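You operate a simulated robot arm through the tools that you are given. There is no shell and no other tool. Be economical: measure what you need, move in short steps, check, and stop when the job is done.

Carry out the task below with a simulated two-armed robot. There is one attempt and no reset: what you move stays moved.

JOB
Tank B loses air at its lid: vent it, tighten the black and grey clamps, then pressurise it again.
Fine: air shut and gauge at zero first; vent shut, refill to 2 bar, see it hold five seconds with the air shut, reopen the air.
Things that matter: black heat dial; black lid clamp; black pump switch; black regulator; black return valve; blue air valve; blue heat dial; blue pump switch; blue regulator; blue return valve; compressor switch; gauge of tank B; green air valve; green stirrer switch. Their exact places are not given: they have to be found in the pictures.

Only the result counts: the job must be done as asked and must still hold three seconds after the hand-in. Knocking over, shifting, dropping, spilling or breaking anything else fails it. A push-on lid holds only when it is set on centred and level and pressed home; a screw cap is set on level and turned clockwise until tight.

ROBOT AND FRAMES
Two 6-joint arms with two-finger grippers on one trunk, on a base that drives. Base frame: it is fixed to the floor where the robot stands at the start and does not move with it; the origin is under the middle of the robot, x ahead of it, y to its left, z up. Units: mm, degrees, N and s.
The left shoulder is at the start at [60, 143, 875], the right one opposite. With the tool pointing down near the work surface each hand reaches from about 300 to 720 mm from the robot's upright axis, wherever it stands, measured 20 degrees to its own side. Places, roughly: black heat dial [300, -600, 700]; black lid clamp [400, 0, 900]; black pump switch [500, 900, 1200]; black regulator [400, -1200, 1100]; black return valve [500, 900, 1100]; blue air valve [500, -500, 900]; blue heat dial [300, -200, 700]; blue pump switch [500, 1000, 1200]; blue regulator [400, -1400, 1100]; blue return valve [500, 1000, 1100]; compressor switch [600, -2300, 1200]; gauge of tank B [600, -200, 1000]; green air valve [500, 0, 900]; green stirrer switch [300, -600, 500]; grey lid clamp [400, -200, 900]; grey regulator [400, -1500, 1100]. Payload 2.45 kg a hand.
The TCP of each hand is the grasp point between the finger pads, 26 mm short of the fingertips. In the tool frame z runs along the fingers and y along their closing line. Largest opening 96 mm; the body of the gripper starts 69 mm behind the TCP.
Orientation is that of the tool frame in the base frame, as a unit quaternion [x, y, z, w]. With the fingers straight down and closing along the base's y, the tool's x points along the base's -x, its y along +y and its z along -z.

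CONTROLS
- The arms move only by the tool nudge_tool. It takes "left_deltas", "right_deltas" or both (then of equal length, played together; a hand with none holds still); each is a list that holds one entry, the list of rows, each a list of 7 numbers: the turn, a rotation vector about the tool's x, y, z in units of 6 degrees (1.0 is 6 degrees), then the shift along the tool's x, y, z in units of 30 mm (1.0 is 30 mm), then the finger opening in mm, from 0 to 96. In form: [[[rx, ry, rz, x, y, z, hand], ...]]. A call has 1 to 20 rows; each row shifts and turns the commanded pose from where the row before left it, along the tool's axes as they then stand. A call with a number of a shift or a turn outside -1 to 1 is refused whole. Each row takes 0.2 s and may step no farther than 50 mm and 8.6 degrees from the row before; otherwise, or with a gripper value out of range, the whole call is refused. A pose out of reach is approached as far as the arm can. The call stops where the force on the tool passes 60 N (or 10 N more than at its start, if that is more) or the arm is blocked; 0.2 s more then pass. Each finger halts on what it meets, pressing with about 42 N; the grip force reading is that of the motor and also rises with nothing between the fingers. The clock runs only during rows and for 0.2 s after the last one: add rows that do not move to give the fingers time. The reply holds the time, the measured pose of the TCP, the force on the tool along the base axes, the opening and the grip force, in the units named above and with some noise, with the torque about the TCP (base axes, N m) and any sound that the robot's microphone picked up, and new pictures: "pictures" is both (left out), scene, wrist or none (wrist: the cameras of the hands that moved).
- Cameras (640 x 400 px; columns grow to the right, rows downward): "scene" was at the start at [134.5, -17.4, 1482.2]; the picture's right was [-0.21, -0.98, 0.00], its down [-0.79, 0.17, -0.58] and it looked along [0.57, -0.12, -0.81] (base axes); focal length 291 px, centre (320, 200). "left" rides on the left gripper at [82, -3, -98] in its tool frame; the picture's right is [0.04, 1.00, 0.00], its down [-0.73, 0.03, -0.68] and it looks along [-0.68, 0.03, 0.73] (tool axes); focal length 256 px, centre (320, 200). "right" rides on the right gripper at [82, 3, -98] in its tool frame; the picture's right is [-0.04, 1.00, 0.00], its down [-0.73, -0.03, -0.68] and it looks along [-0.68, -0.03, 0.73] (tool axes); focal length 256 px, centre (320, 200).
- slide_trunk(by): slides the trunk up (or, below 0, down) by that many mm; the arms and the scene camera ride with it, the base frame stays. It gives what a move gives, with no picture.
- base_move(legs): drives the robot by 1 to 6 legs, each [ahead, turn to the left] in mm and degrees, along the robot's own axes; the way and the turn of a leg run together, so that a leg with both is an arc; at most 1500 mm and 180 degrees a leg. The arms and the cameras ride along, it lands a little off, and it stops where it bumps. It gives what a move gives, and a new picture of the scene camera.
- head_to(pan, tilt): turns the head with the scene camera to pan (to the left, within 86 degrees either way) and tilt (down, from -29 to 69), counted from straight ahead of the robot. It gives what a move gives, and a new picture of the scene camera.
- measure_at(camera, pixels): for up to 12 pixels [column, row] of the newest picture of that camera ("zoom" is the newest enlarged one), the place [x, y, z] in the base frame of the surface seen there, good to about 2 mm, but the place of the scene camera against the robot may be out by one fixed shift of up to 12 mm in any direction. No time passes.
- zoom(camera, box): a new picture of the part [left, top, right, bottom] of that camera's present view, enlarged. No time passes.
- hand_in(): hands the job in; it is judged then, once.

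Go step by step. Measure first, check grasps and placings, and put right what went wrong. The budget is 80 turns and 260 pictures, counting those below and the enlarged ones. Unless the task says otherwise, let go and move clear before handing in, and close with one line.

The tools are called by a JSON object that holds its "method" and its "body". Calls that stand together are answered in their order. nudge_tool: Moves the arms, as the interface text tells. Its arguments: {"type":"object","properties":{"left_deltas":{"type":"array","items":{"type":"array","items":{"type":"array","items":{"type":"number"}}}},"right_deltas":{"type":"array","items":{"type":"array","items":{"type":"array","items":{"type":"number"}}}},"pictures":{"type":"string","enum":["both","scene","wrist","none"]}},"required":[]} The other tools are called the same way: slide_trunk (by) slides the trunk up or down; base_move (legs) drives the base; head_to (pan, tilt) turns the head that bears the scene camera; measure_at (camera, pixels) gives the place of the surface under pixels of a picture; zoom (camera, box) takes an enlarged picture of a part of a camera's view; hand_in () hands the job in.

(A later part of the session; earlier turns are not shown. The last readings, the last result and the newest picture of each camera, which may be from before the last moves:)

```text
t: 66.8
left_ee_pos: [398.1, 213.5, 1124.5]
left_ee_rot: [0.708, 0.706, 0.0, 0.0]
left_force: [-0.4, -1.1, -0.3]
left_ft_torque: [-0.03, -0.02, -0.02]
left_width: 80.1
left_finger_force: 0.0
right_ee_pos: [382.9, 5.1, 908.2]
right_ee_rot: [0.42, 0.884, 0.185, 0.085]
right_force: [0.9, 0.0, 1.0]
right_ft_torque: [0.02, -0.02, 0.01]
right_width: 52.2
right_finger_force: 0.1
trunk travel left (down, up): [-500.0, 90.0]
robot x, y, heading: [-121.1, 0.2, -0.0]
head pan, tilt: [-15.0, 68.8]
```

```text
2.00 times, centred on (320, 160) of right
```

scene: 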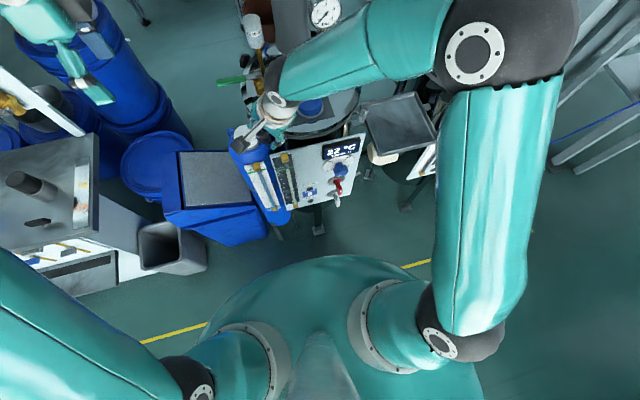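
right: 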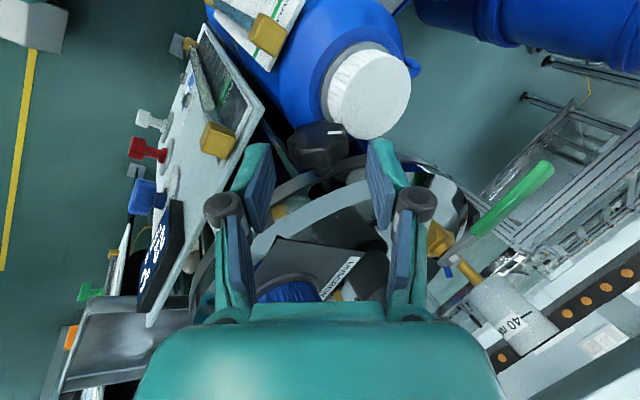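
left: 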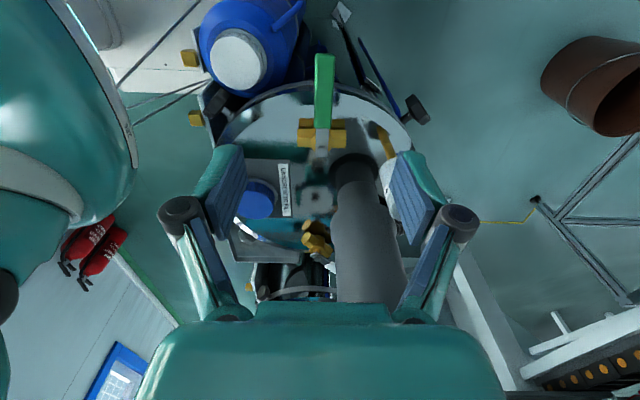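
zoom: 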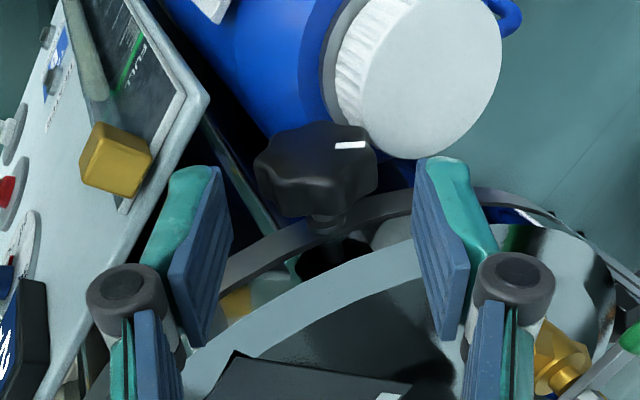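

Knob lies centred between fingers (zoom 316 vs 322). Advance 30 mm and grip.

{"method": "nudge_tool", "body": {"right_deltas": [[[0, 0, 0, 0, 0, 0.5, 52], [0, 0, 0, 0, 0, 0.5, 52], [0, 0, 0, 0, 0, 0, 52], [0, 0, 0, 0, 0, 0, 10], [0, 0, 0, 0, 0, 0, 10], [0, 0, 0, 0, 0, 0, 10]]], "pictures": "wrist"}}

{"method": "zoom", "body": {"camera": "right", "box": [250, 100, 410, 220]}}

```text
t: 68.2
left_ee_pos: [397.4, 212.3, 1124.3]
left_ee_rot: [0.708, 0.706, 0.0, 0.001]
left_force: [-0.4, 0.1, -0.2]
left_ft_torque: [0.01, -0.04, 0.01]
left_width: 79.9
left_finger_force: 0.1
right_ee_pos: [392.2, 11.7, 881.6]
right_ee_rot: [0.42, 0.884, 0.185, 0.086]
right_force: [-4.7, -6.0, -3.3]
right_ft_torque: [-0.25, 0.0, 0.32]
right_width: 38.0
right_finger_force: 45.2
trunk travel left (down, up): [-500.0, 90.0]
robot x, y, heading: [-123.4, -4.1, -0.4]
head pan, tilt: [-15.0, 68.8]
```

right: 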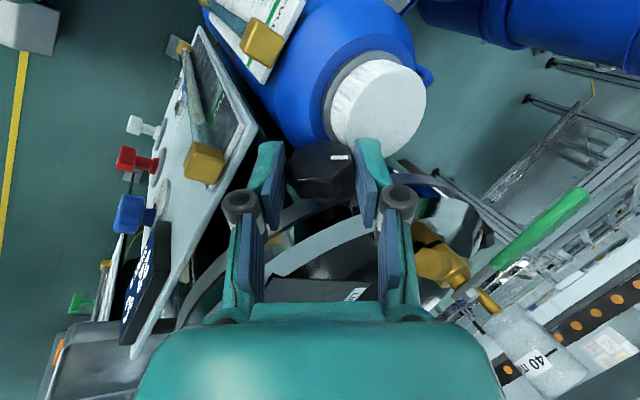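

```text
3.33 times, centred on (330, 160) of right
```

zoom: 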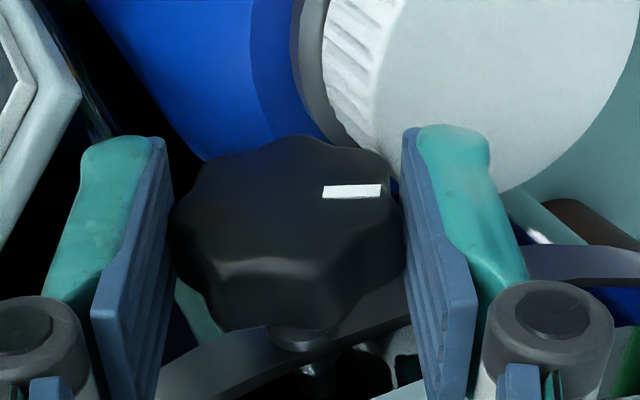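

Firm grip at 38. Swing clockwise 42° with pivot 15 mm ahead.

{"method": "nudge_tool", "body": {"right_deltas": [[[-1, 0, 0, 0, -0.052, 0, 10], [-1, 0, 0, 0, -0.052, 0, 10], [-1, 0, 0, 0, -0.052, 0, 10], [-1, 0, 0, 0, -0.052, 0, 10], [-1, 0, 0, 0, -0.052, 0, 10], [-1, 0, 0, 0, -0.052, 0, 10], [-1, 0, 0, 0, -0.052, 0, 10]]], "pictures": "both"}}

{"method": "zoom", "body": {"camera": "right", "box": [250, 100, 410, 220]}}

```text
t: 69.3
left_ee_pos: [399.3, 213.1, 1125.6]
left_ee_rot: [0.708, 0.706, 0.001, 0.0]
left_force: [0.9, 0.1, -0.6]
left_ft_torque: [-0.01, -0.03, 0.03]
left_width: 80.0
left_finger_force: 0.0
right_ee_pos: [389.3, 11.6, 879.5]
right_ee_rot: [0.409, 0.865, 0.265, 0.123]
right_force: [-2.6, 1.1, -3.9]
right_ft_torque: [-0.46, -0.38, 0.19]
right_width: 37.8
right_finger_force: 45.2
right hand out of reach, approached as far as the arm can: row 2, 3, 4, 5
trunk travel left (down, up): [-500.0, 90.0]
robot x, y, heading: [-123.7, 1.1, 0.0]
head pan, tilt: [-15.0, 68.8]
stopped in row 5 (right hand): the force on the tool passed its limit at 73 N (the readings are from after the stop); the commanded pose is now the measured one
```

scene: 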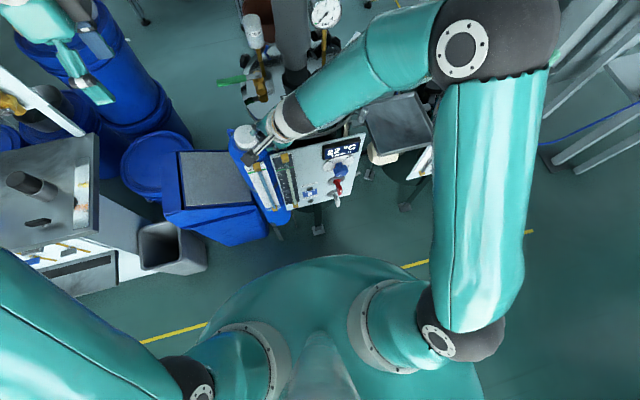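
right: 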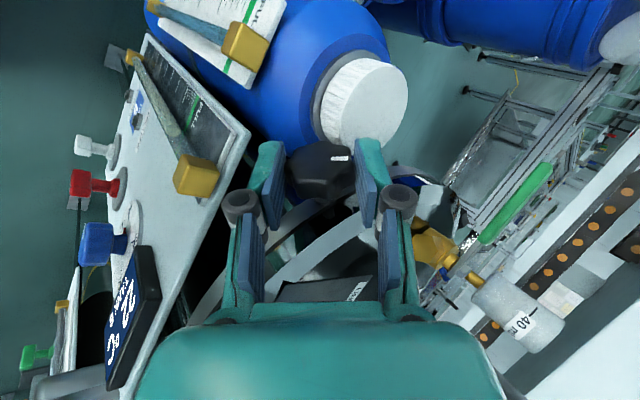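

```text
3.33 times, centred on (330, 160) of right
```

zoom: 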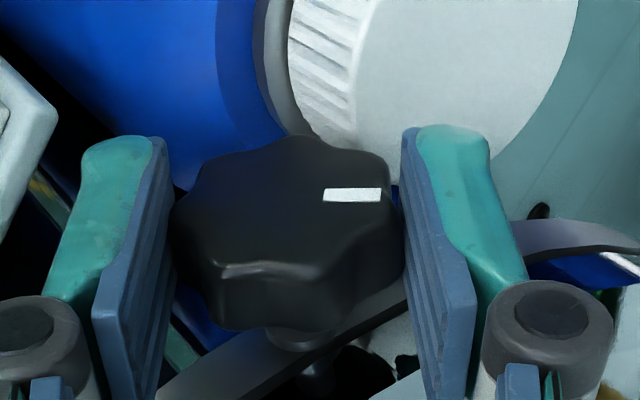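

The knob moved ~10° before the arm hit its reach limit (lean 34°). Release, retreat along the tool axis, and back the base another 130 mm to straighten the arm.

{"method": "nudge_tool", "body": {"right_deltas": [[[0, 0, 0, 0, 0, 0, 52], [0, 0, 0, 0, 0, 0, 52], [0, 0, 0, 0, 0, -0.8, 52], [0, 0, 0, 0, 0, -0.8, 52], [0, 0, 0, 0, 0, -0.8, 52], [0, 0, 0, 0, 0, -0.8, 52], [0, 0, 0, 0, 0, 0, 52]]], "pictures": "none"}}

{"method": "base_move", "body": {"legs": [[-130, 0]]}}

```text
t: 70.9
left_ee_pos: [399.2, 214.1, 1124.1]
left_ee_rot: [0.708, 0.706, 0.0, 0.0]
left_force: [0.2, -0.5, 0.2]
left_ft_torque: [-0.07, 0.03, 0.0]
left_width: 79.9
left_finger_force: 0.0
right_ee_pos: [353.0, -26.6, 960.7]
right_ee_rot: [0.411, 0.864, 0.266, 0.122]
right_force: [0.1, 0.3, -0.3]
right_ft_torque: [-0.02, -0.01, 0.04]
right_width: 51.7
right_finger_force: 0.2
trunk travel left (down, up): [-500.0, 90.0]
robot x, y, heading: [-122.8, 0.0, 0.0]
head pan, tilt: [-15.0, 68.8]
```

```text
t: 72.2
left_ee_pos: [262.1, 215.3, 1127.0]
left_ee_rot: [0.706, 0.708, 0.002, 0.001]
left_force: [-0.5, -0.4, 0.7]
left_ft_torque: [-0.03, -0.07, 0.01]
left_width: 80.1
left_finger_force: 0.1
right_ee_pos: [217.7, -25.1, 962.1]
right_ee_rot: [0.409, 0.864, 0.267, 0.124]
right_force: [-0.4, -0.6, -0.1]
right_ft_torque: [0.02, -0.01, -0.01]
right_width: 52.4
right_finger_force: 0.2
trunk travel left (down, up): [-500.0, 90.0]
robot x, y, heading: [-260.8, 4.7, 0.5]
head pan, tilt: [-15.0, 68.8]
```

scene: 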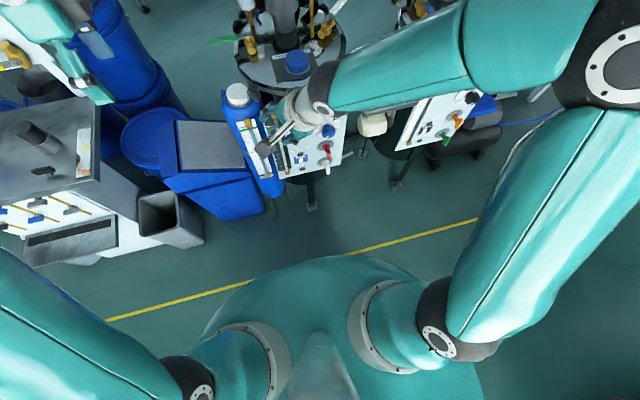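

Base is now at x≈-261. Bring the right hand forward 135 mm to the pre-grasp point and check the view.

{"method": "nudge_tool", "body": {"right_deltas": [[[0, 0, 0, -0.572, 0.568, 0.4, 52], [0, 0, 0, -0.572, 0.568, 0.4, 52], [0, 0, 0, -0.572, 0.568, 0.4, 52], [0, 0, 0, -0.572, 0.568, 0.4, 52], [0, 0, 0, -0.572, 0.568, 0.4, 52], [0, 0, 0, 0, 0, 0, 52]]], "pictures": "wrist"}}

{"method": "measure_at", "body": {"camera": "right", "pixels": [[320, 120], [300, 120], [340, 120], [320, 110], [320, 130], [320, 140]]}}

{"method": "zoom", "body": {"camera": "right", "box": [240, 60, 400, 260]}}

```text
t: 73.6
left_ee_pos: [263.5, 214.9, 1125.7]
left_ee_rot: [0.706, 0.708, 0.001, 0.0]
left_force: [0.1, -0.8, -1.1]
left_ft_torque: [0.01, -0.04, 0.0]
left_width: 80.0
left_finger_force: 0.1
right_ee_pos: [353.0, -23.5, 958.8]
right_ee_rot: [0.409, 0.864, 0.266, 0.122]
right_force: [0.6, -0.5, -0.3]
right_ft_torque: [-0.01, -0.02, 0.02]
right_width: 52.3
right_finger_force: 0.1
trunk travel left (down, up): [-500.0, 90.0]
robot x, y, heading: [-256.2, 0.9, 0.2]
head pan, tilt: [-15.0, 68.8]
```

right: 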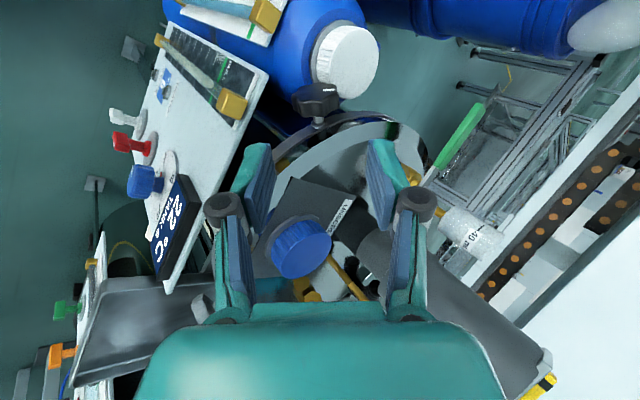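

```text
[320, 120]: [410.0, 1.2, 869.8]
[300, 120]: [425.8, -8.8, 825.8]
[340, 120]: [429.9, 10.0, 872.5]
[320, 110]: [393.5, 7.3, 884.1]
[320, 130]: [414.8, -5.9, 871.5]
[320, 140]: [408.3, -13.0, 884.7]
```

```text
2.00 times, centred on (320, 160) of right
```

zoom: 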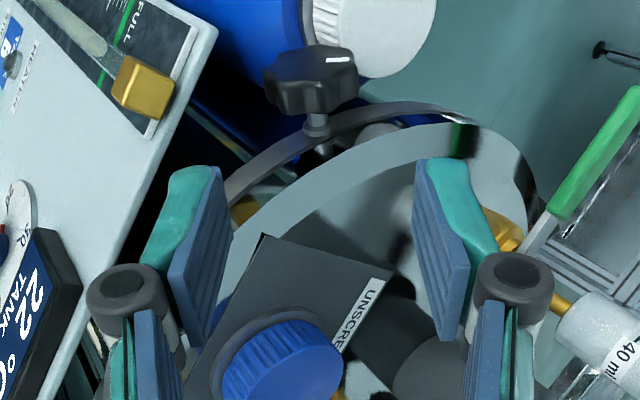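

Looks aligned (knob at full px 316). Approach along the axis 93 mm, rotate back 12° around the knob, and grip.

{"method": "nudge_tool", "body": {"right_deltas": [[[0, 0, 0, -0.03, -0.07, 0.8, 52], [0, 0, 0, 0, 0, 0.8, 52], [0, 0, 0, 0, 0, 0.8, 52], [0, 0, 0, 0, 0, 0.7, 52], [0, 0, 0, 0, 0, 0, 52], [1, 0, 0, 0, 0.052, 0, 52], [1, 0, 0, 0, 0.052, 0, 52], [0, 0, 0, 0, 0, 0, 10], [0, 0, 0, 0, 0, 0, 10], [0, 0, 0, 0, 0, 0, 10]]], "pictures": "wrist"}}

{"method": "zoom", "body": {"camera": "right", "box": [250, 100, 410, 220]}}

```text
t: 75.8
left_ee_pos: [263.6, 214.8, 1126.1]
left_ee_rot: [0.706, 0.708, 0.001, 0.001]
left_force: [1.2, 0.1, 0.3]
left_ft_torque: [0.0, -0.01, -0.02]
left_width: 80.2
left_finger_force: 0.1
right_ee_pos: [394.8, 9.1, 882.4]
right_ee_rot: [0.419, 0.888, 0.174, 0.079]
right_force: [0.3, 1.8, -0.8]
right_ft_torque: [-0.04, -0.06, 0.4]
right_width: 38.6
right_finger_force: 44.6
trunk travel left (down, up): [-500.0, 90.0]
robot x, y, heading: [-252.7, 0.9, 0.2]
head pan, tilt: [-15.0, 68.8]
```

right: 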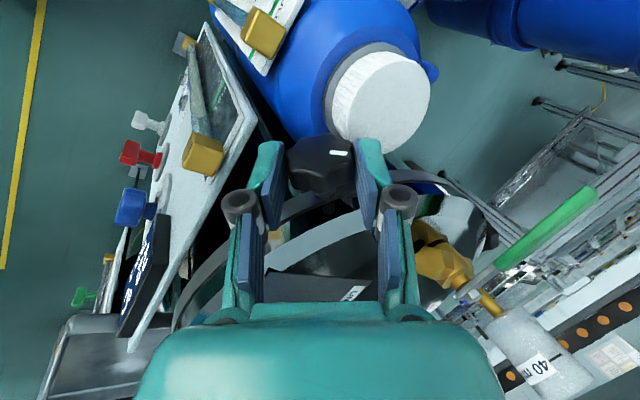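

```text
3.33 times, centred on (330, 160) of right
```

zoom: 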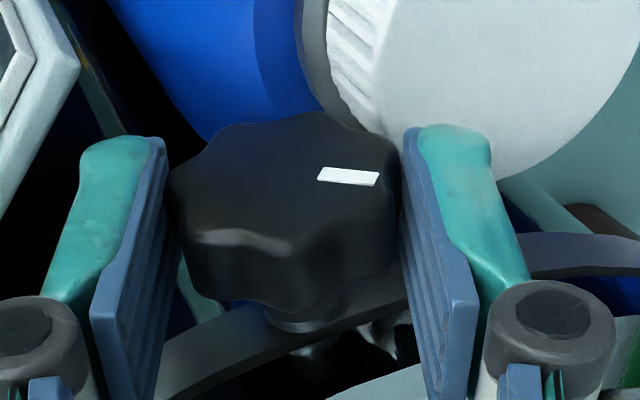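

Gripped at lean ~22°. Swing clockwise 8 rows.

{"method": "nudge_tool", "body": {"right_deltas": [[[-1, 0, 0, 0, -0.052, 0, 10], [-1, 0, 0, 0, -0.052, 0, 10], [-1, 0, 0, 0, -0.052, 0, 10], [-1, 0, 0, 0, -0.052, 0, 10], [-1, 0, 0, 0, -0.052, 0, 10], [-1, 0, 0, 0, -0.052, 0, 10], [-1, 0, 0, 0, -0.052, 0, 10], [-1, 0, 0, 0, -0.052, 0, 10]]], "pictures": "both"}}

{"method": "zoom", "body": {"camera": "right", "box": [250, 100, 410, 220]}}

```text
t: 77.6
left_ee_pos: [265.7, 211.9, 1125.1]
left_ee_rot: [0.708, 0.706, 0.0, 0.0]
left_force: [0.0, 0.9, -0.3]
left_ft_torque: [0.05, 0.02, 0.01]
left_width: 80.1
left_finger_force: 0.1
right_ee_pos: [383.7, 10.7, 873.4]
right_ee_rot: [0.368, 0.789, 0.459, 0.178]
right_force: [12.0, -25.7, -2.9]
right_ft_torque: [-0.75, -0.54, -0.74]
right_width: 37.3
right_finger_force: 45.1
right hand out of reach, approached as far as the arm can: row 4, 5, 6
trunk travel left (down, up): [-500.0, 90.0]
robot x, y, heading: [-258.2, -2.3, 0.2]
head pan, tilt: [-15.0, 68.8]
```

scene: 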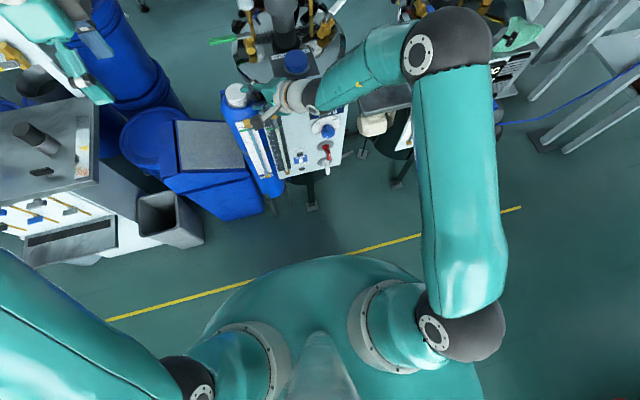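
right: 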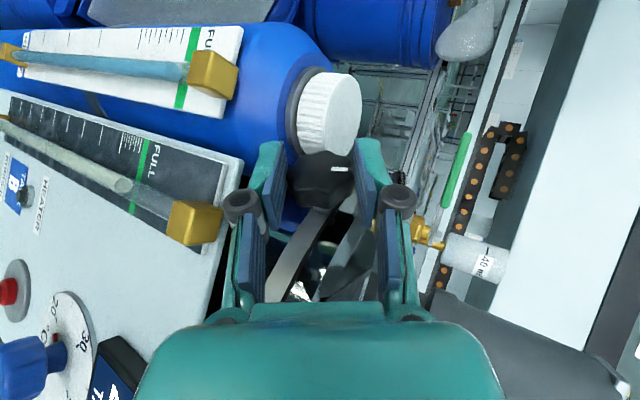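

```text
3.33 times, centred on (330, 160) of right
```

zoom: 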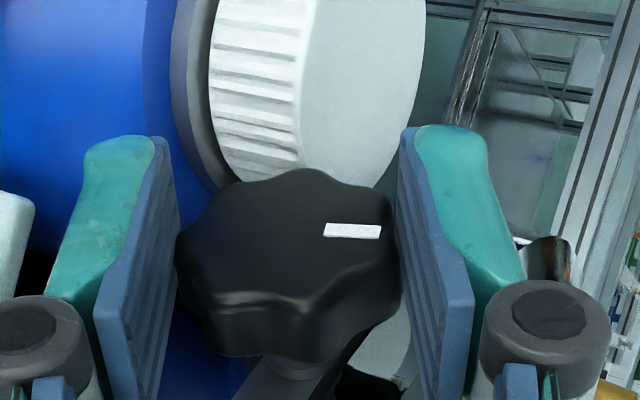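

Lean reached 59°, the knob turned ~37° with the hand. Repeat a full cycle: open, back 6 rows, close, swing 8 rows.

{"method": "nudge_tool", "body": {"right_deltas": [[[0, 0, 0, 0, 0, 0, 52], [0, 0, 0, 0, 0, 0, 52], [1, 0, 0, 0, 0.052, 0, 52], [1, 0, 0, 0, 0.052, 0, 52], [1, 0, 0, 0, 0.052, 0, 52], [1, 0, 0, 0, 0.052, 0, 52], [1, 0, 0, 0, 0.052, 0, 52], [1, 0, 0, 0, 0.052, 0, 52], [0, 0, 0, 0, 0, 0, 10], [0, 0, 0, 0, 0, 0, 10], [0, 0, 0, 0, 0, 0, 10]]], "pictures": "wrist"}}

{"method": "zoom", "body": {"camera": "right", "box": [250, 100, 410, 220]}}

```text
t: 80.0
left_ee_pos: [263.8, 215.9, 1125.2]
left_ee_rot: [0.706, 0.708, 0.001, 0.001]
left_force: [0.2, 0.0, -0.2]
left_ft_torque: [-0.05, 0.01, -0.01]
left_width: 79.9
left_finger_force: 0.1
right_ee_pos: [380.2, 26.9, 882.7]
right_ee_rot: [0.386, 0.882, 0.26, 0.067]
right_force: [-0.1, -0.3, 0.5]
right_ft_torque: [-0.03, -0.01, -0.02]
right_width: 9.7
right_finger_force: 0.1
right hand out of reach, approached as far as the arm can: row 5, 6
trunk travel left (down, up): [-500.0, 90.0]
robot x, y, heading: [-256.1, -1.9, 0.2]
head pan, tilt: [-15.0, 68.8]
```

right: 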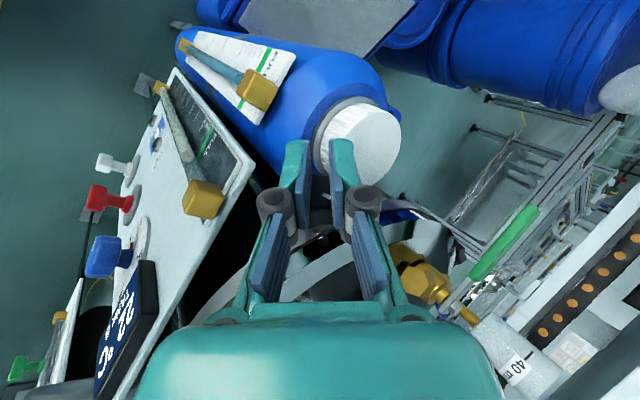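

```text
3.33 times, centred on (330, 160) of right
```

zoom: 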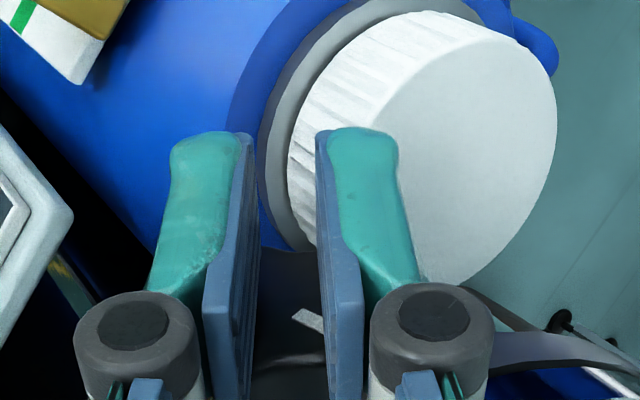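

The arm drifted outward through a wrist singularity and the fingers closed on air beside the cap. Retreat along the tool axis, then straighten to vertical; I'll work with strokes between 0° and 30° instead.

{"method": "nudge_tool", "body": {"right_deltas": [[[0, 0, 0, 0, 0, -0.6, 10], [0, 0, 0, 0, 0, -0.8, 10], [0, 0, 0, 0, 0, -1, 10], [0, 0, 0, 0, 0, -1, 52], [0.85, -0.163, 0.097, 0, 0, 0, 52], [0.85, -0.163, 0.097, 0, 0, 0, 52], [0.85, -0.163, 0.097, 0, 0, 0, 52], [0.85, -0.163, 0.097, 0, 0, 0, 52], [0.85, -0.163, 0.097, 0, 0, 0, 52], [0.85, -0.163, 0.097, 0, 0, 0, 52], [0, 0, 0, 0, 0, 0, 52], [0, 0, 0, 0, 0, 0, 52]]], "pictures": "wrist"}}

```text
t: 82.6
left_ee_pos: [264.5, 213.6, 1125.4]
left_ee_rot: [0.706, 0.708, 0.001, 0.0]
left_force: [-0.5, 0.1, -0.9]
left_ft_torque: [-0.02, -0.02, -0.03]
left_width: 80.0
left_finger_force: 0.2
right_ee_pos: [346.8, -15.0, 969.5]
right_ee_rot: [0.429, 0.903, 0.0, 0.0]
right_force: [0.4, -0.5, 0.6]
right_ft_torque: [-0.02, -0.01, 0.0]
right_width: 52.3
right_finger_force: 0.0
trunk travel left (down, up): [-500.0, 90.0]
robot x, y, heading: [-258.2, -3.2, -0.2]
head pan, tilt: [-15.0, 68.8]
```

right: 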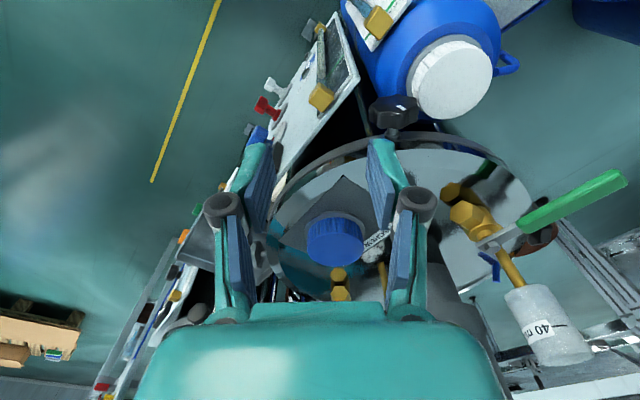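

Vertical again. Shift above the black knob and verify alignment.

{"method": "nudge_tool", "body": {"right_deltas": [[[0, 0, 0, -0.155, 0.98, 0, 52], [0, 0, 0, -0.155, 0.98, 0, 52], [0, 0, 0, 0, 0, 0, 52], [0, 0, 0, 0, 0, 0, 52]]], "pictures": "wrist"}}

{"method": "zoom", "body": {"camera": "right", "box": [250, 60, 410, 180]}}

```text
t: 83.6
left_ee_pos: [264.0, 214.6, 1126.6]
left_ee_rot: [0.706, 0.708, 0.001, 0.0]
left_force: [0.1, 0.2, -0.3]
left_ft_torque: [0.03, -0.01, -0.03]
left_width: 80.1
left_finger_force: 0.1
right_ee_pos: [370.9, 5.5, 966.0]
right_ee_rot: [0.43, 0.903, 0.001, 0.001]
right_force: [-0.1, -0.2, 0.4]
right_ft_torque: [-0.01, -0.03, 0.0]
right_width: 51.9
right_finger_force: 0.0
right hand out of reach, approached as far as the arm can: row 2
trunk travel left (down, up): [-500.0, 90.0]
robot x, y, heading: [-261.4, -0.5, 0.4]
head pan, tilt: [-15.0, 68.8]
```

right: 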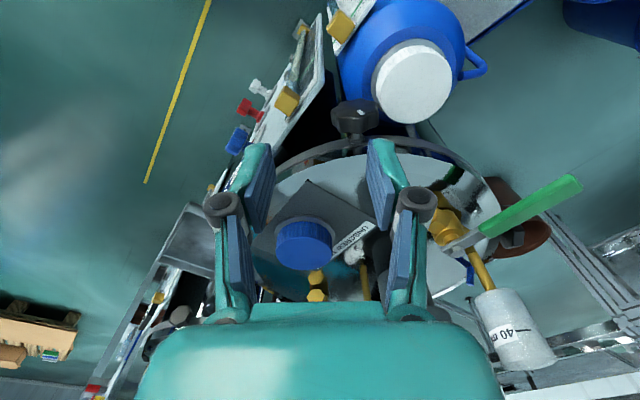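

```text
3.33 times, centred on (330, 120) of right
```

zoom: 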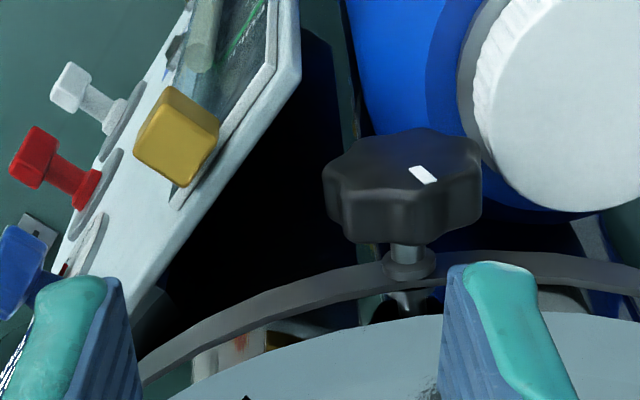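

Too far out for vertical here. Pull the hand back, drive forward 125 mm, and resume from there.

{"method": "nudge_tool", "body": {"right_deltas": [[[0, 0, 0, 0.55, -0.67, -0.3, 52], [0, 0, 0, 0.55, -0.67, -0.3, 52], [0, 0, 0, 0.55, -0.67, -0.3, 52], [0, 0, 0, 0.55, -0.67, -0.3, 52], [0, 0, 0, 0, 0, 0, 52]]], "pictures": "none"}}

{"method": "base_move", "body": {"legs": [[125, 0]]}}

```text
t: 84.8
left_ee_pos: [265.5, 214.1, 1124.6]
left_ee_rot: [0.706, 0.708, 0.001, 0.0]
left_force: [0.4, 0.4, -0.5]
left_ft_torque: [0.01, -0.01, 0.0]
left_width: 79.8
left_finger_force: 0.1
right_ee_pos: [266.8, 3.4, 1001.0]
right_ee_rot: [0.43, 0.903, 0.001, 0.0]
right_force: [0.5, -0.7, -0.3]
right_ft_torque: [0.0, -0.03, 0.0]
right_width: 51.9
right_finger_force: 0.1
trunk travel left (down, up): [-500.0, 90.0]
robot x, y, heading: [-253.3, -3.4, 0.2]
head pan, tilt: [-15.0, 68.8]
```

```text
t: 86.1
left_ee_pos: [394.8, 214.9, 1123.8]
left_ee_rot: [0.707, 0.708, 0.0, -0.001]
left_force: [0.3, 0.0, -1.0]
left_ft_torque: [0.02, 0.03, 0.0]
left_width: 80.0
left_finger_force: 0.0
right_ee_pos: [396.1, 3.8, 1000.3]
right_ee_rot: [0.43, 0.903, 0.001, -0.001]
right_force: [0.2, 0.1, -0.1]
right_ft_torque: [0.01, 0.03, 0.01]
right_width: 52.3
right_finger_force: 0.2
trunk travel left (down, up): [-500.0, 90.0]
robot x, y, heading: [-126.8, 1.9, 0.1]
head pan, tilt: [-15.0, 68.8]
```

scene: 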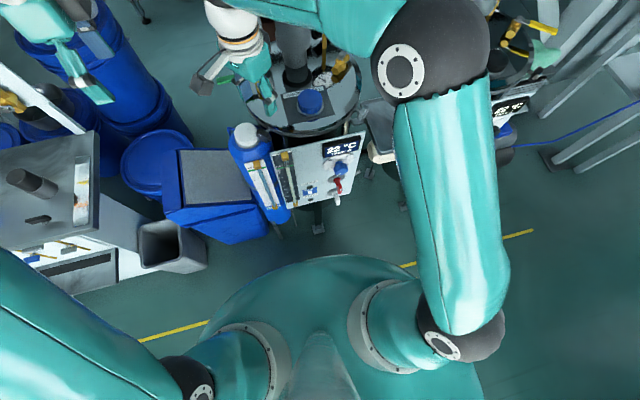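

Now at (396,4,1000). Centre on the knob, descend to z≈935 and check.

{"method": "nudge_tool", "body": {"right_deltas": [[[0, 0, 0, 0.23, 0.3, 0.5, 52], [0, 0, 0, 0, 0, 0.9, 52], [0, 0, 0, 0, 0, 0.8, 52], [0, 0, 0, 0, 0, 0, 52]]], "pictures": "wrist"}}

{"method": "zoom", "body": {"camera": "right", "box": [240, 60, 400, 260]}}

```text
t: 87.1
left_ee_pos: [392.5, 215.3, 1126.1]
left_ee_rot: [0.706, 0.708, 0.0, 0.001]
left_force: [-0.4, -0.3, 0.5]
left_ft_torque: [-0.01, -0.03, 0.0]
left_width: 80.1
left_finger_force: 0.1
right_ee_pos: [396.5, 14.9, 934.4]
right_ee_rot: [0.429, 0.903, 0.001, 0.0]
right_force: [0.5, -0.6, -0.1]
right_ft_torque: [-0.02, -0.01, 0.03]
right_width: 51.8
right_finger_force: 0.0
trunk travel left (down, up): [-500.0, 90.0]
robot x, y, heading: [-131.4, -0.9, 0.2]
head pan, tilt: [-15.0, 68.8]
```

right: 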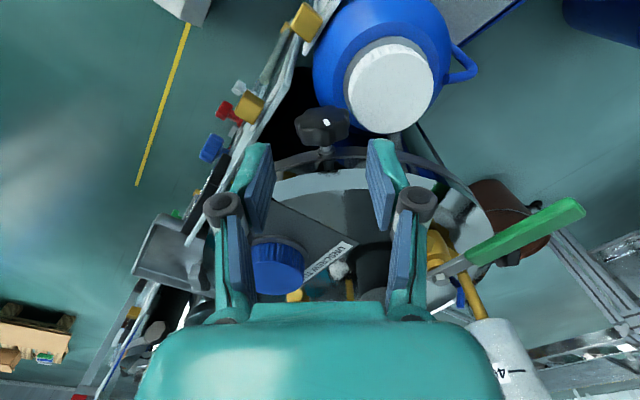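

```text
2.00 times, centred on (320, 160) of right
```

zoom: 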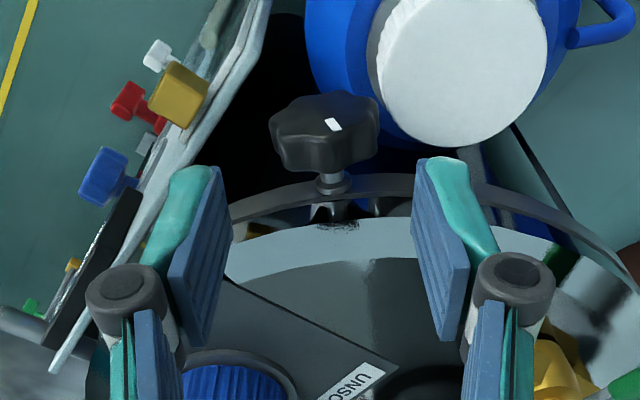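

Centred. Descend to z≈887 (tips just above the cap height), close, swing 5 rows.

{"method": "nudge_tool", "body": {"right_deltas": [[[0, 0, 0, 0, 0.03, 0.8, 52], [0, 0, 0, 0, 0, 0.78, 52], [0, 0, 0, 0, 0, 0, 52], [0, 0, 0, 0, 0, 0, 10], [0, 0, 0, 0, 0, 0, 10], [0, 0, 0, 0, 0, 0, 10], [-1, 0, 0, 0, -0.07, 0, 10], [-1, 0, 0, 0, -0.07, 0, 10], [-1, 0, 0, 0, -0.07, 0, 10], [-1, 0, 0, 0, -0.07, 0, 10], [-1, 0, 0, 0, -0.07, 0, 10]]], "pictures": "wrist"}}

{"method": "zoom", "body": {"camera": "right", "box": [250, 100, 410, 220]}}

```text
t: 89.5
left_ee_pos: [392.9, 216.2, 1125.5]
left_ee_rot: [0.706, 0.708, 0.001, 0.001]
left_force: [-0.5, -0.3, 0.6]
left_ft_torque: [0.01, 0.0, -0.01]
left_width: 80.0
left_finger_force: 0.0
right_ee_pos: [390.0, 8.3, 885.0]
right_ee_rot: [0.414, 0.873, 0.233, 0.111]
right_force: [-6.9, 7.1, -0.7]
right_ft_torque: [-0.7, -0.79, 0.34]
right_width: 38.5
right_finger_force: 45.0
trunk travel left (down, up): [-500.0, 90.0]
robot x, y, heading: [-127.7, -2.3, -0.2]
head pan, tilt: [-15.0, 68.8]
```

right: 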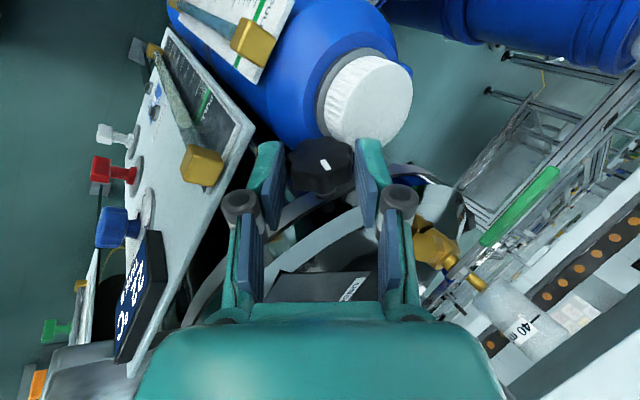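

```text
3.33 times, centred on (330, 160) of right
```

zoom: 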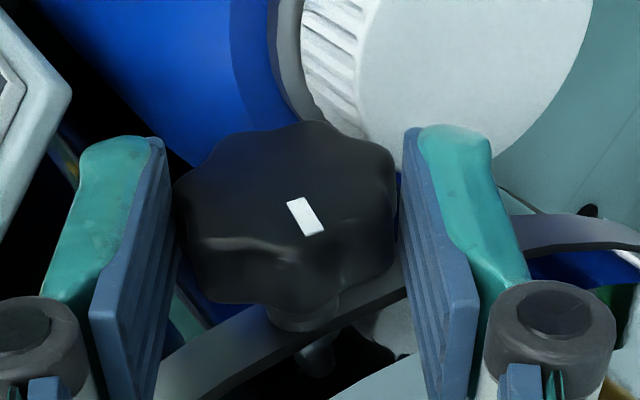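

30° gained cleanly. Full cycle: open, back 5, close, swing 5.

{"method": "nudge_tool", "body": {"right_deltas": [[[0, 0, 0, 0, 0, 0, 52], [0, 0, 0, 0, 0, 0, 52], [1, 0, 0, 0, 0.07, 0, 52], [1, 0, 0, 0, 0.07, 0, 52], [1, 0, 0, 0, 0.07, 0, 52], [1, 0, 0, 0, 0.07, 0, 52], [1, 0, 0, 0, 0.07, 0, 52], [0, 0, 0, 0, 0, 0, 10], [0, 0, 0, 0, 0, 0, 10], [0, 0, 0, 0, 0, 0, 10], [-1, 0, 0, 0, -0.07, 0, 10], [-1, 0, 0, 0, -0.07, 0, 10], [-1, 0, 0, 0, -0.07, 0, 10], [-1, 0, 0, 0, -0.07, 0, 10], [-1, 0, 0, 0, -0.07, 0, 10]]], "pictures": "wrist"}}

{"method": "zoom", "body": {"camera": "right", "box": [250, 100, 410, 220]}}

```text
t: 92.7
left_ee_pos: [393.1, 215.0, 1125.7]
left_ee_rot: [0.706, 0.708, 0.0, 0.0]
left_force: [0.5, -0.1, 0.1]
left_ft_torque: [0.0, -0.02, -0.02]
left_width: 80.1
left_finger_force: 0.0
right_ee_pos: [389.6, 9.0, 885.5]
right_ee_rot: [0.414, 0.873, 0.232, 0.111]
right_force: [-6.5, 0.0, -16.1]
right_ft_torque: [-1.1, -0.71, 0.04]
right_width: 38.6
right_finger_force: 45.3
trunk travel left (down, up): [-500.0, 90.0]
robot x, y, heading: [-130.5, 1.7, 0.4]
head pan, tilt: [-15.0, 68.8]
```

right: 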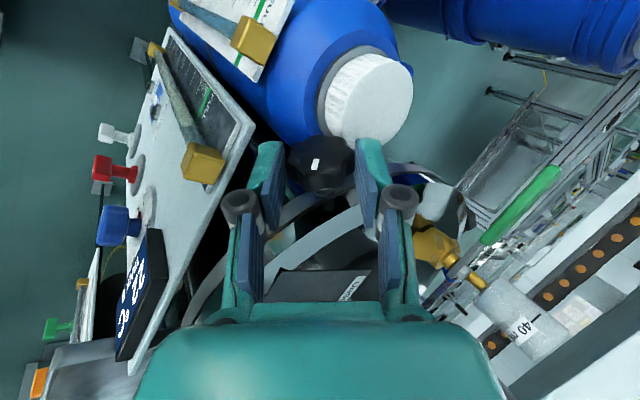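

```text
3.33 times, centred on (330, 160) of right
```

zoom: 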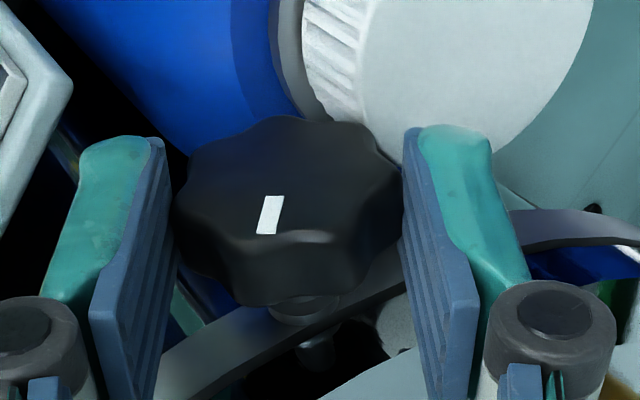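

Mark advanced ~30° again (now at zoom 270,215). Repeat.

{"method": "nudge_tool", "body": {"right_deltas": [[[0, 0, 0, 0, 0, 0, 52], [0, 0, 0, 0, 0, 0, 52], [1, 0, 0, 0, 0.07, 0, 52], [1, 0, 0, 0, 0.07, 0, 52], [1, 0, 0, 0, 0.07, 0, 52], [1, 0, 0, 0, 0.07, 0, 52], [1, 0, 0, 0, 0.07, 0, 52], [0, 0, 0, 0, 0, 0, 10], [0, 0, 0, 0, 0, 0, 10], [0, 0, 0, 0, 0, 0, 10], [-1, 0, 0, 0, -0.07, 0, 10], [-1, 0, 0, 0, -0.07, 0, 10], [-1, 0, 0, 0, -0.07, 0, 10], [-1, 0, 0, 0, -0.07, 0, 10], [-1, 0, 0, 0, -0.07, 0, 10]]], "pictures": "wrist"}}

{"method": "zoom", "body": {"camera": "right", "box": [250, 100, 410, 220]}}

```text
t: 95.9
left_ee_pos: [392.2, 215.5, 1125.5]
left_ee_rot: [0.706, 0.708, 0.0, 0.001]
left_force: [-0.2, 0.5, 0.2]
left_ft_torque: [-0.02, 0.03, 0.01]
left_width: 80.4
left_finger_force: 0.0
right_ee_pos: [388.2, 7.2, 887.4]
right_ee_rot: [0.415, 0.873, 0.233, 0.11]
right_force: [-13.1, 5.4, -12.4]
right_ft_torque: [-0.94, -0.55, -0.09]
right_width: 37.9
right_finger_force: 45.2
trunk travel left (down, up): [-500.0, 90.0]
robot x, y, heading: [-131.0, -3.1, -0.0]
head pan, tilt: [-15.0, 68.8]
```

right: 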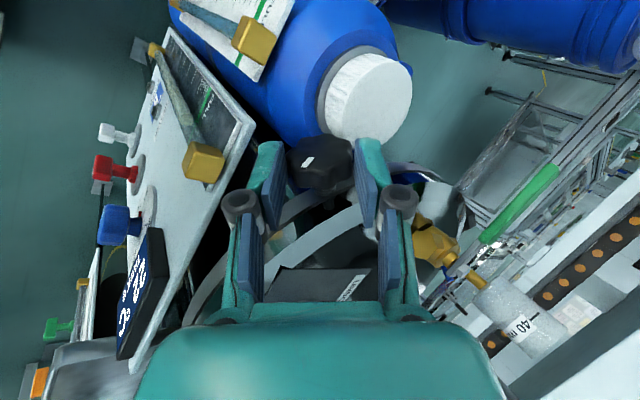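

```text
3.33 times, centred on (330, 160) of right
```

zoom: 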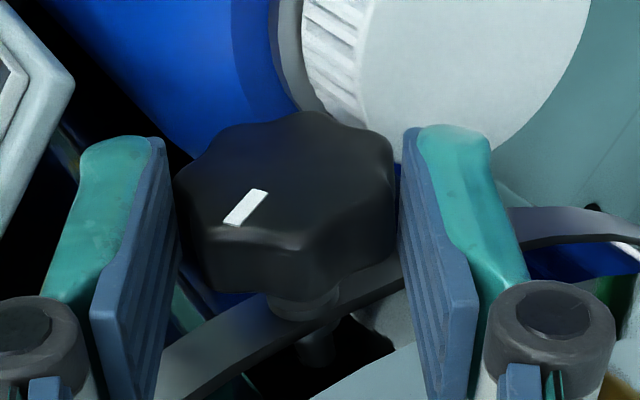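

Advanced ~22° (mark 245,207). Continue.

{"method": "nudge_tool", "body": {"right_deltas": [[[0, 0, 0, 0, 0, 0, 52], [0, 0, 0, 0, 0, 0, 52], [1, 0, 0, 0, 0.07, 0, 52], [1, 0, 0, 0, 0.07, 0, 52], [1, 0, 0, 0, 0.07, 0, 52], [1, 0, 0, 0, 0.07, 0, 52], [1, 0, 0, 0, 0.07, 0, 52], [0, 0, 0, 0, 0, 0, 10], [0, 0, 0, 0, 0, 0, 10], [0, 0, 0, 0, 0, 0, 10], [-1, 0, 0, 0, -0.07, 0, 10], [-1, 0, 0, 0, -0.07, 0, 10], [-1, 0, 0, 0, -0.07, 0, 10], [-1, 0, 0, 0, -0.07, 0, 10], [-1, 0, 0, 0, -0.07, 0, 10]]], "pictures": "wrist"}}

{"method": "zoom", "body": {"camera": "right", "box": [250, 100, 410, 220]}}

```text
t: 99.1
left_ee_pos: [390.5, 214.0, 1126.4]
left_ee_rot: [0.707, 0.708, 0.001, 0.001]
left_force: [-0.4, 0.1, -0.4]
left_ft_torque: [0.03, 0.02, 0.0]
left_width: 80.1
left_finger_force: 0.2
right_ee_pos: [387.2, 7.8, 888.4]
right_ee_rot: [0.415, 0.872, 0.233, 0.112]
right_force: [-8.8, -1.3, 2.0]
right_ft_torque: [-0.94, -0.69, 0.04]
right_width: 37.3
right_finger_force: 45.1
trunk travel left (down, up): [-500.0, 90.0]
robot x, y, heading: [-128.8, 0.3, 0.3]
head pan, tilt: [-15.0, 68.8]
```

right: 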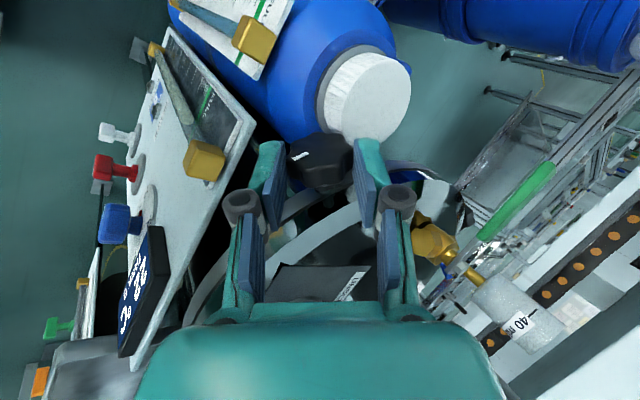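

```text
3.33 times, centred on (330, 160) of right
```

zoom: 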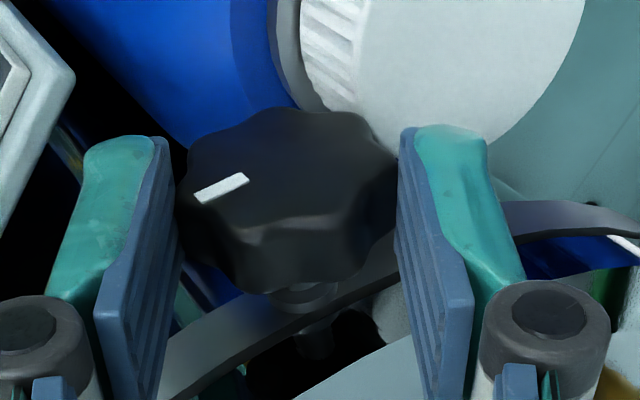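

Another ~25°. Continue, with a slight 3 mm deeper grip.

{"method": "nudge_tool", "body": {"right_deltas": [[[0, 0, 0, 0, 0, 0, 52], [0, 0, 0, 0, 0, 0, 52], [1, 0, 0, 0, 0.07, 0, 52], [1, 0, 0, 0, 0.07, 0, 52], [1, 0, 0, 0, 0.07, 0, 52], [1, 0, 0, 0, 0.07, 0, 52], [1, 0, 0, -0.03, 0.07, 0.07, 52], [0, 0, 0, 0, 0, 0, 10], [0, 0, 0, 0, 0, 0, 10], [0, 0, 0, 0, 0, 0, 10], [-1, 0, 0, 0, -0.065, 0, 10], [-1, 0, 0, 0, -0.065, 0, 10], [-1, 0, 0, 0, -0.065, 0, 10], [-1, 0, 0, 0, -0.065, 0, 10], [-1, 0, 0, 0, -0.065, 0, 10]]], "pictures": "wrist"}}

{"method": "zoom", "body": {"camera": "right", "box": [250, 100, 410, 220]}}

```text
t: 102.3
left_ee_pos: [388.8, 214.2, 1127.9]
left_ee_rot: [0.706, 0.708, 0.002, 0.001]
left_force: [-0.2, 1.8, -0.2]
left_ft_torque: [0.01, 0.0, 0.0]
left_width: 79.9
left_finger_force: 0.2
right_ee_pos: [388.4, 7.6, 890.2]
right_ee_rot: [0.414, 0.872, 0.236, 0.113]
right_force: [-15.4, -8.2, 26.7]
right_ft_torque: [-1.04, 0.02, 0.74]
right_width: 36.5
right_finger_force: 45.0
trunk travel left (down, up): [-500.0, 90.0]
robot x, y, heading: [-131.6, 0.8, 0.3]
head pan, tilt: [-15.0, 68.8]
```

right: 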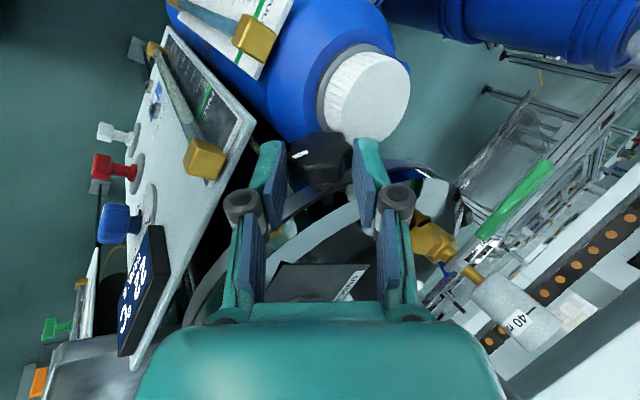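

```text
3.33 times, centred on (330, 160) of right
```

zoom: 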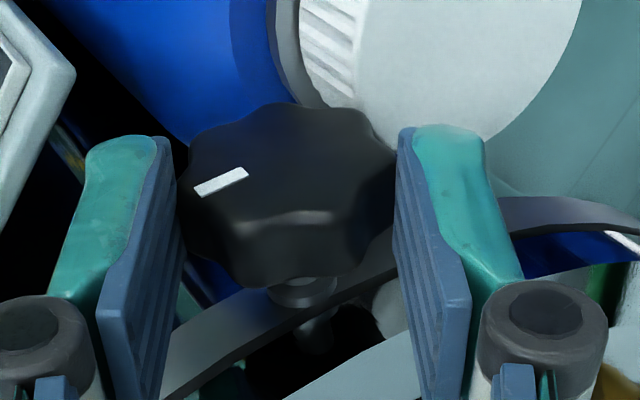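

Mark barely advanced (≈3°) with more resistance; likely tight, but the grip became shallow (z 890). Verify with a deeper grip at lean 12° and swing 4 rows.

{"method": "nudge_tool", "body": {"right_deltas": [[[0, 0, 0, 0, 0, 0, 52], [0, 0, 0, 0, 0, 0, 52], [1, 0, 0, 0, 0.07, 0, 52], [1, 0, 0, 0, 0.07, 0, 52], [1, 0, 0, 0, 0.07, 0, 52], [0, 0, 0, -0.05, 0, 0.35, 52], [0, 0, 0, 0, 0, 0, 52], [0, 0, 0, 0, 0, 0, 10], [0, 0, 0, 0, 0, 0, 10], [0, 0, 0, 0, 0, 0, 10], [-1, 0, 0, 0, -0.045, 0, 10], [-1, 0, 0, 0, -0.045, 0, 10], [-1, 0, 0, 0, -0.045, 0, 10], [-0.7, 0, 0, 0, -0.03, 0, 10]]], "pictures": "wrist"}}

{"method": "zoom", "body": {"camera": "right", "box": [250, 100, 410, 220]}}

```text
t: 105.3
left_ee_pos: [391.1, 214.4, 1126.1]
left_ee_rot: [0.706, 0.708, 0.0, 0.001]
left_force: [-0.5, 0.4, -0.7]
left_ft_torque: [-0.02, -0.02, -0.01]
left_width: 80.1
left_finger_force: 0.0
right_ee_pos: [394.3, 9.2, 879.4]
right_ee_rot: [0.411, 0.866, 0.257, 0.124]
right_force: [-10.0, -2.3, -5.5]
right_ft_torque: [-0.3, 0.41, 1.19]
right_width: 38.1
right_finger_force: 45.1
trunk travel left (down, up): [-500.0, 90.0]
robot x, y, heading: [-127.8, -0.9, 0.1]
head pan, tilt: [-15.0, 68.8]
```

right: 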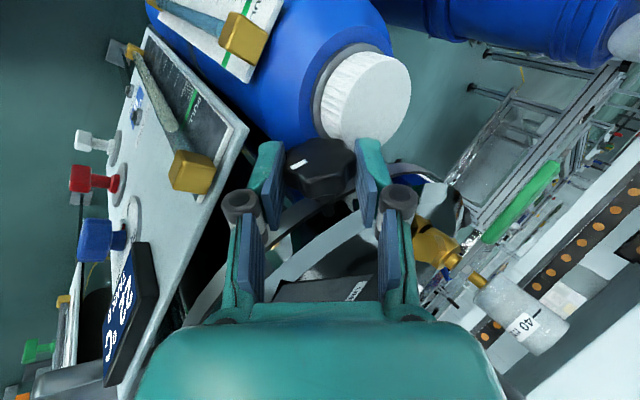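

```text
3.33 times, centred on (330, 160) of right
```

zoom: 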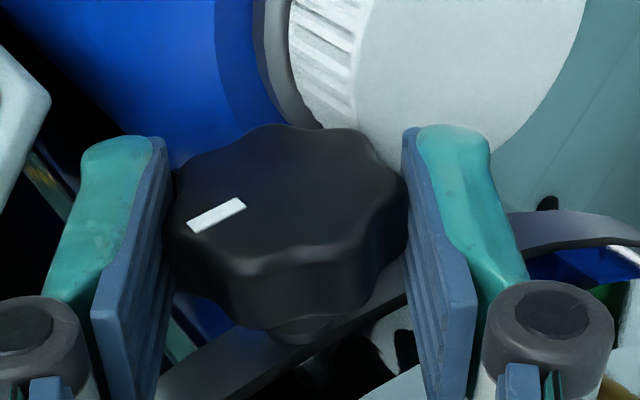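

Deep grip slipped too without advancing: the black clamp is tight. Release, retreat, straighten, and move the right hand back to its own side.

{"method": "nudge_tool", "body": {"right_deltas": [[[0, 0, 0, 0, 0, 0, 52], [0, 0, 0, 0, 0, 0, 56], [0, 0, 0, 0, 0, -0.9, 56], [0, 0, 0, 0, 0, -1, 56], [0, 0, 0, 0, 0, -1, 56], [0.92, 0, 0, 0, 0, 0, 56], [0.92, 0, 0, 0, 0, 0, 56], [0.92, 0, 0, 0, 0, 0, 56], [0.92, 0, 0, 0, 0, 0, 56], [0.92, 0, 0, 0, 0, 0, 56], [0.92, 0, 0, 0, 0, 0, 56], [0, 0, 0, -0.57, -0.71, -0.37, 56], [0, 0, 0, -0.57, -0.71, -0.37, 56], [0, 0, 0, -0.57, -0.71, -0.37, 56], [0, 0, 0, -0.57, -0.71, -0.37, 56], [0, 0, 0, -0.57, -0.71, -0.37, 56], [0, 0, 0, -0.57, -0.71, -0.37, 56], [0, 0, 0, -0.57, -0.71, -0.37, 56], [0, 0, 0, -0.57, -0.71, -0.37, 56], [0, 0, 0, -0.57, -0.71, -0.37, 56]]], "pictures": "none"}}

```text
t: 109.5
left_ee_pos: [391.4, 215.5, 1125.7]
left_ee_rot: [0.706, 0.708, 0.001, 0.001]
left_force: [0.2, -1.1, -1.1]
left_ft_torque: [0.01, 0.01, 0.0]
left_width: 80.1
left_finger_force: 0.2
right_ee_pos: [303.7, -262.0, 1047.3]
right_ee_rot: [0.43, 0.903, 0.009, 0.004]
right_force: [0.6, 0.3, -0.2]
right_ft_torque: [0.04, -0.04, -0.01]
right_width: 55.8
right_finger_force: 0.1
trunk travel left (down, up): [-500.0, 90.0]
robot x, y, heading: [-131.5, -0.5, -0.1]
head pan, tilt: [-15.0, 68.8]
```

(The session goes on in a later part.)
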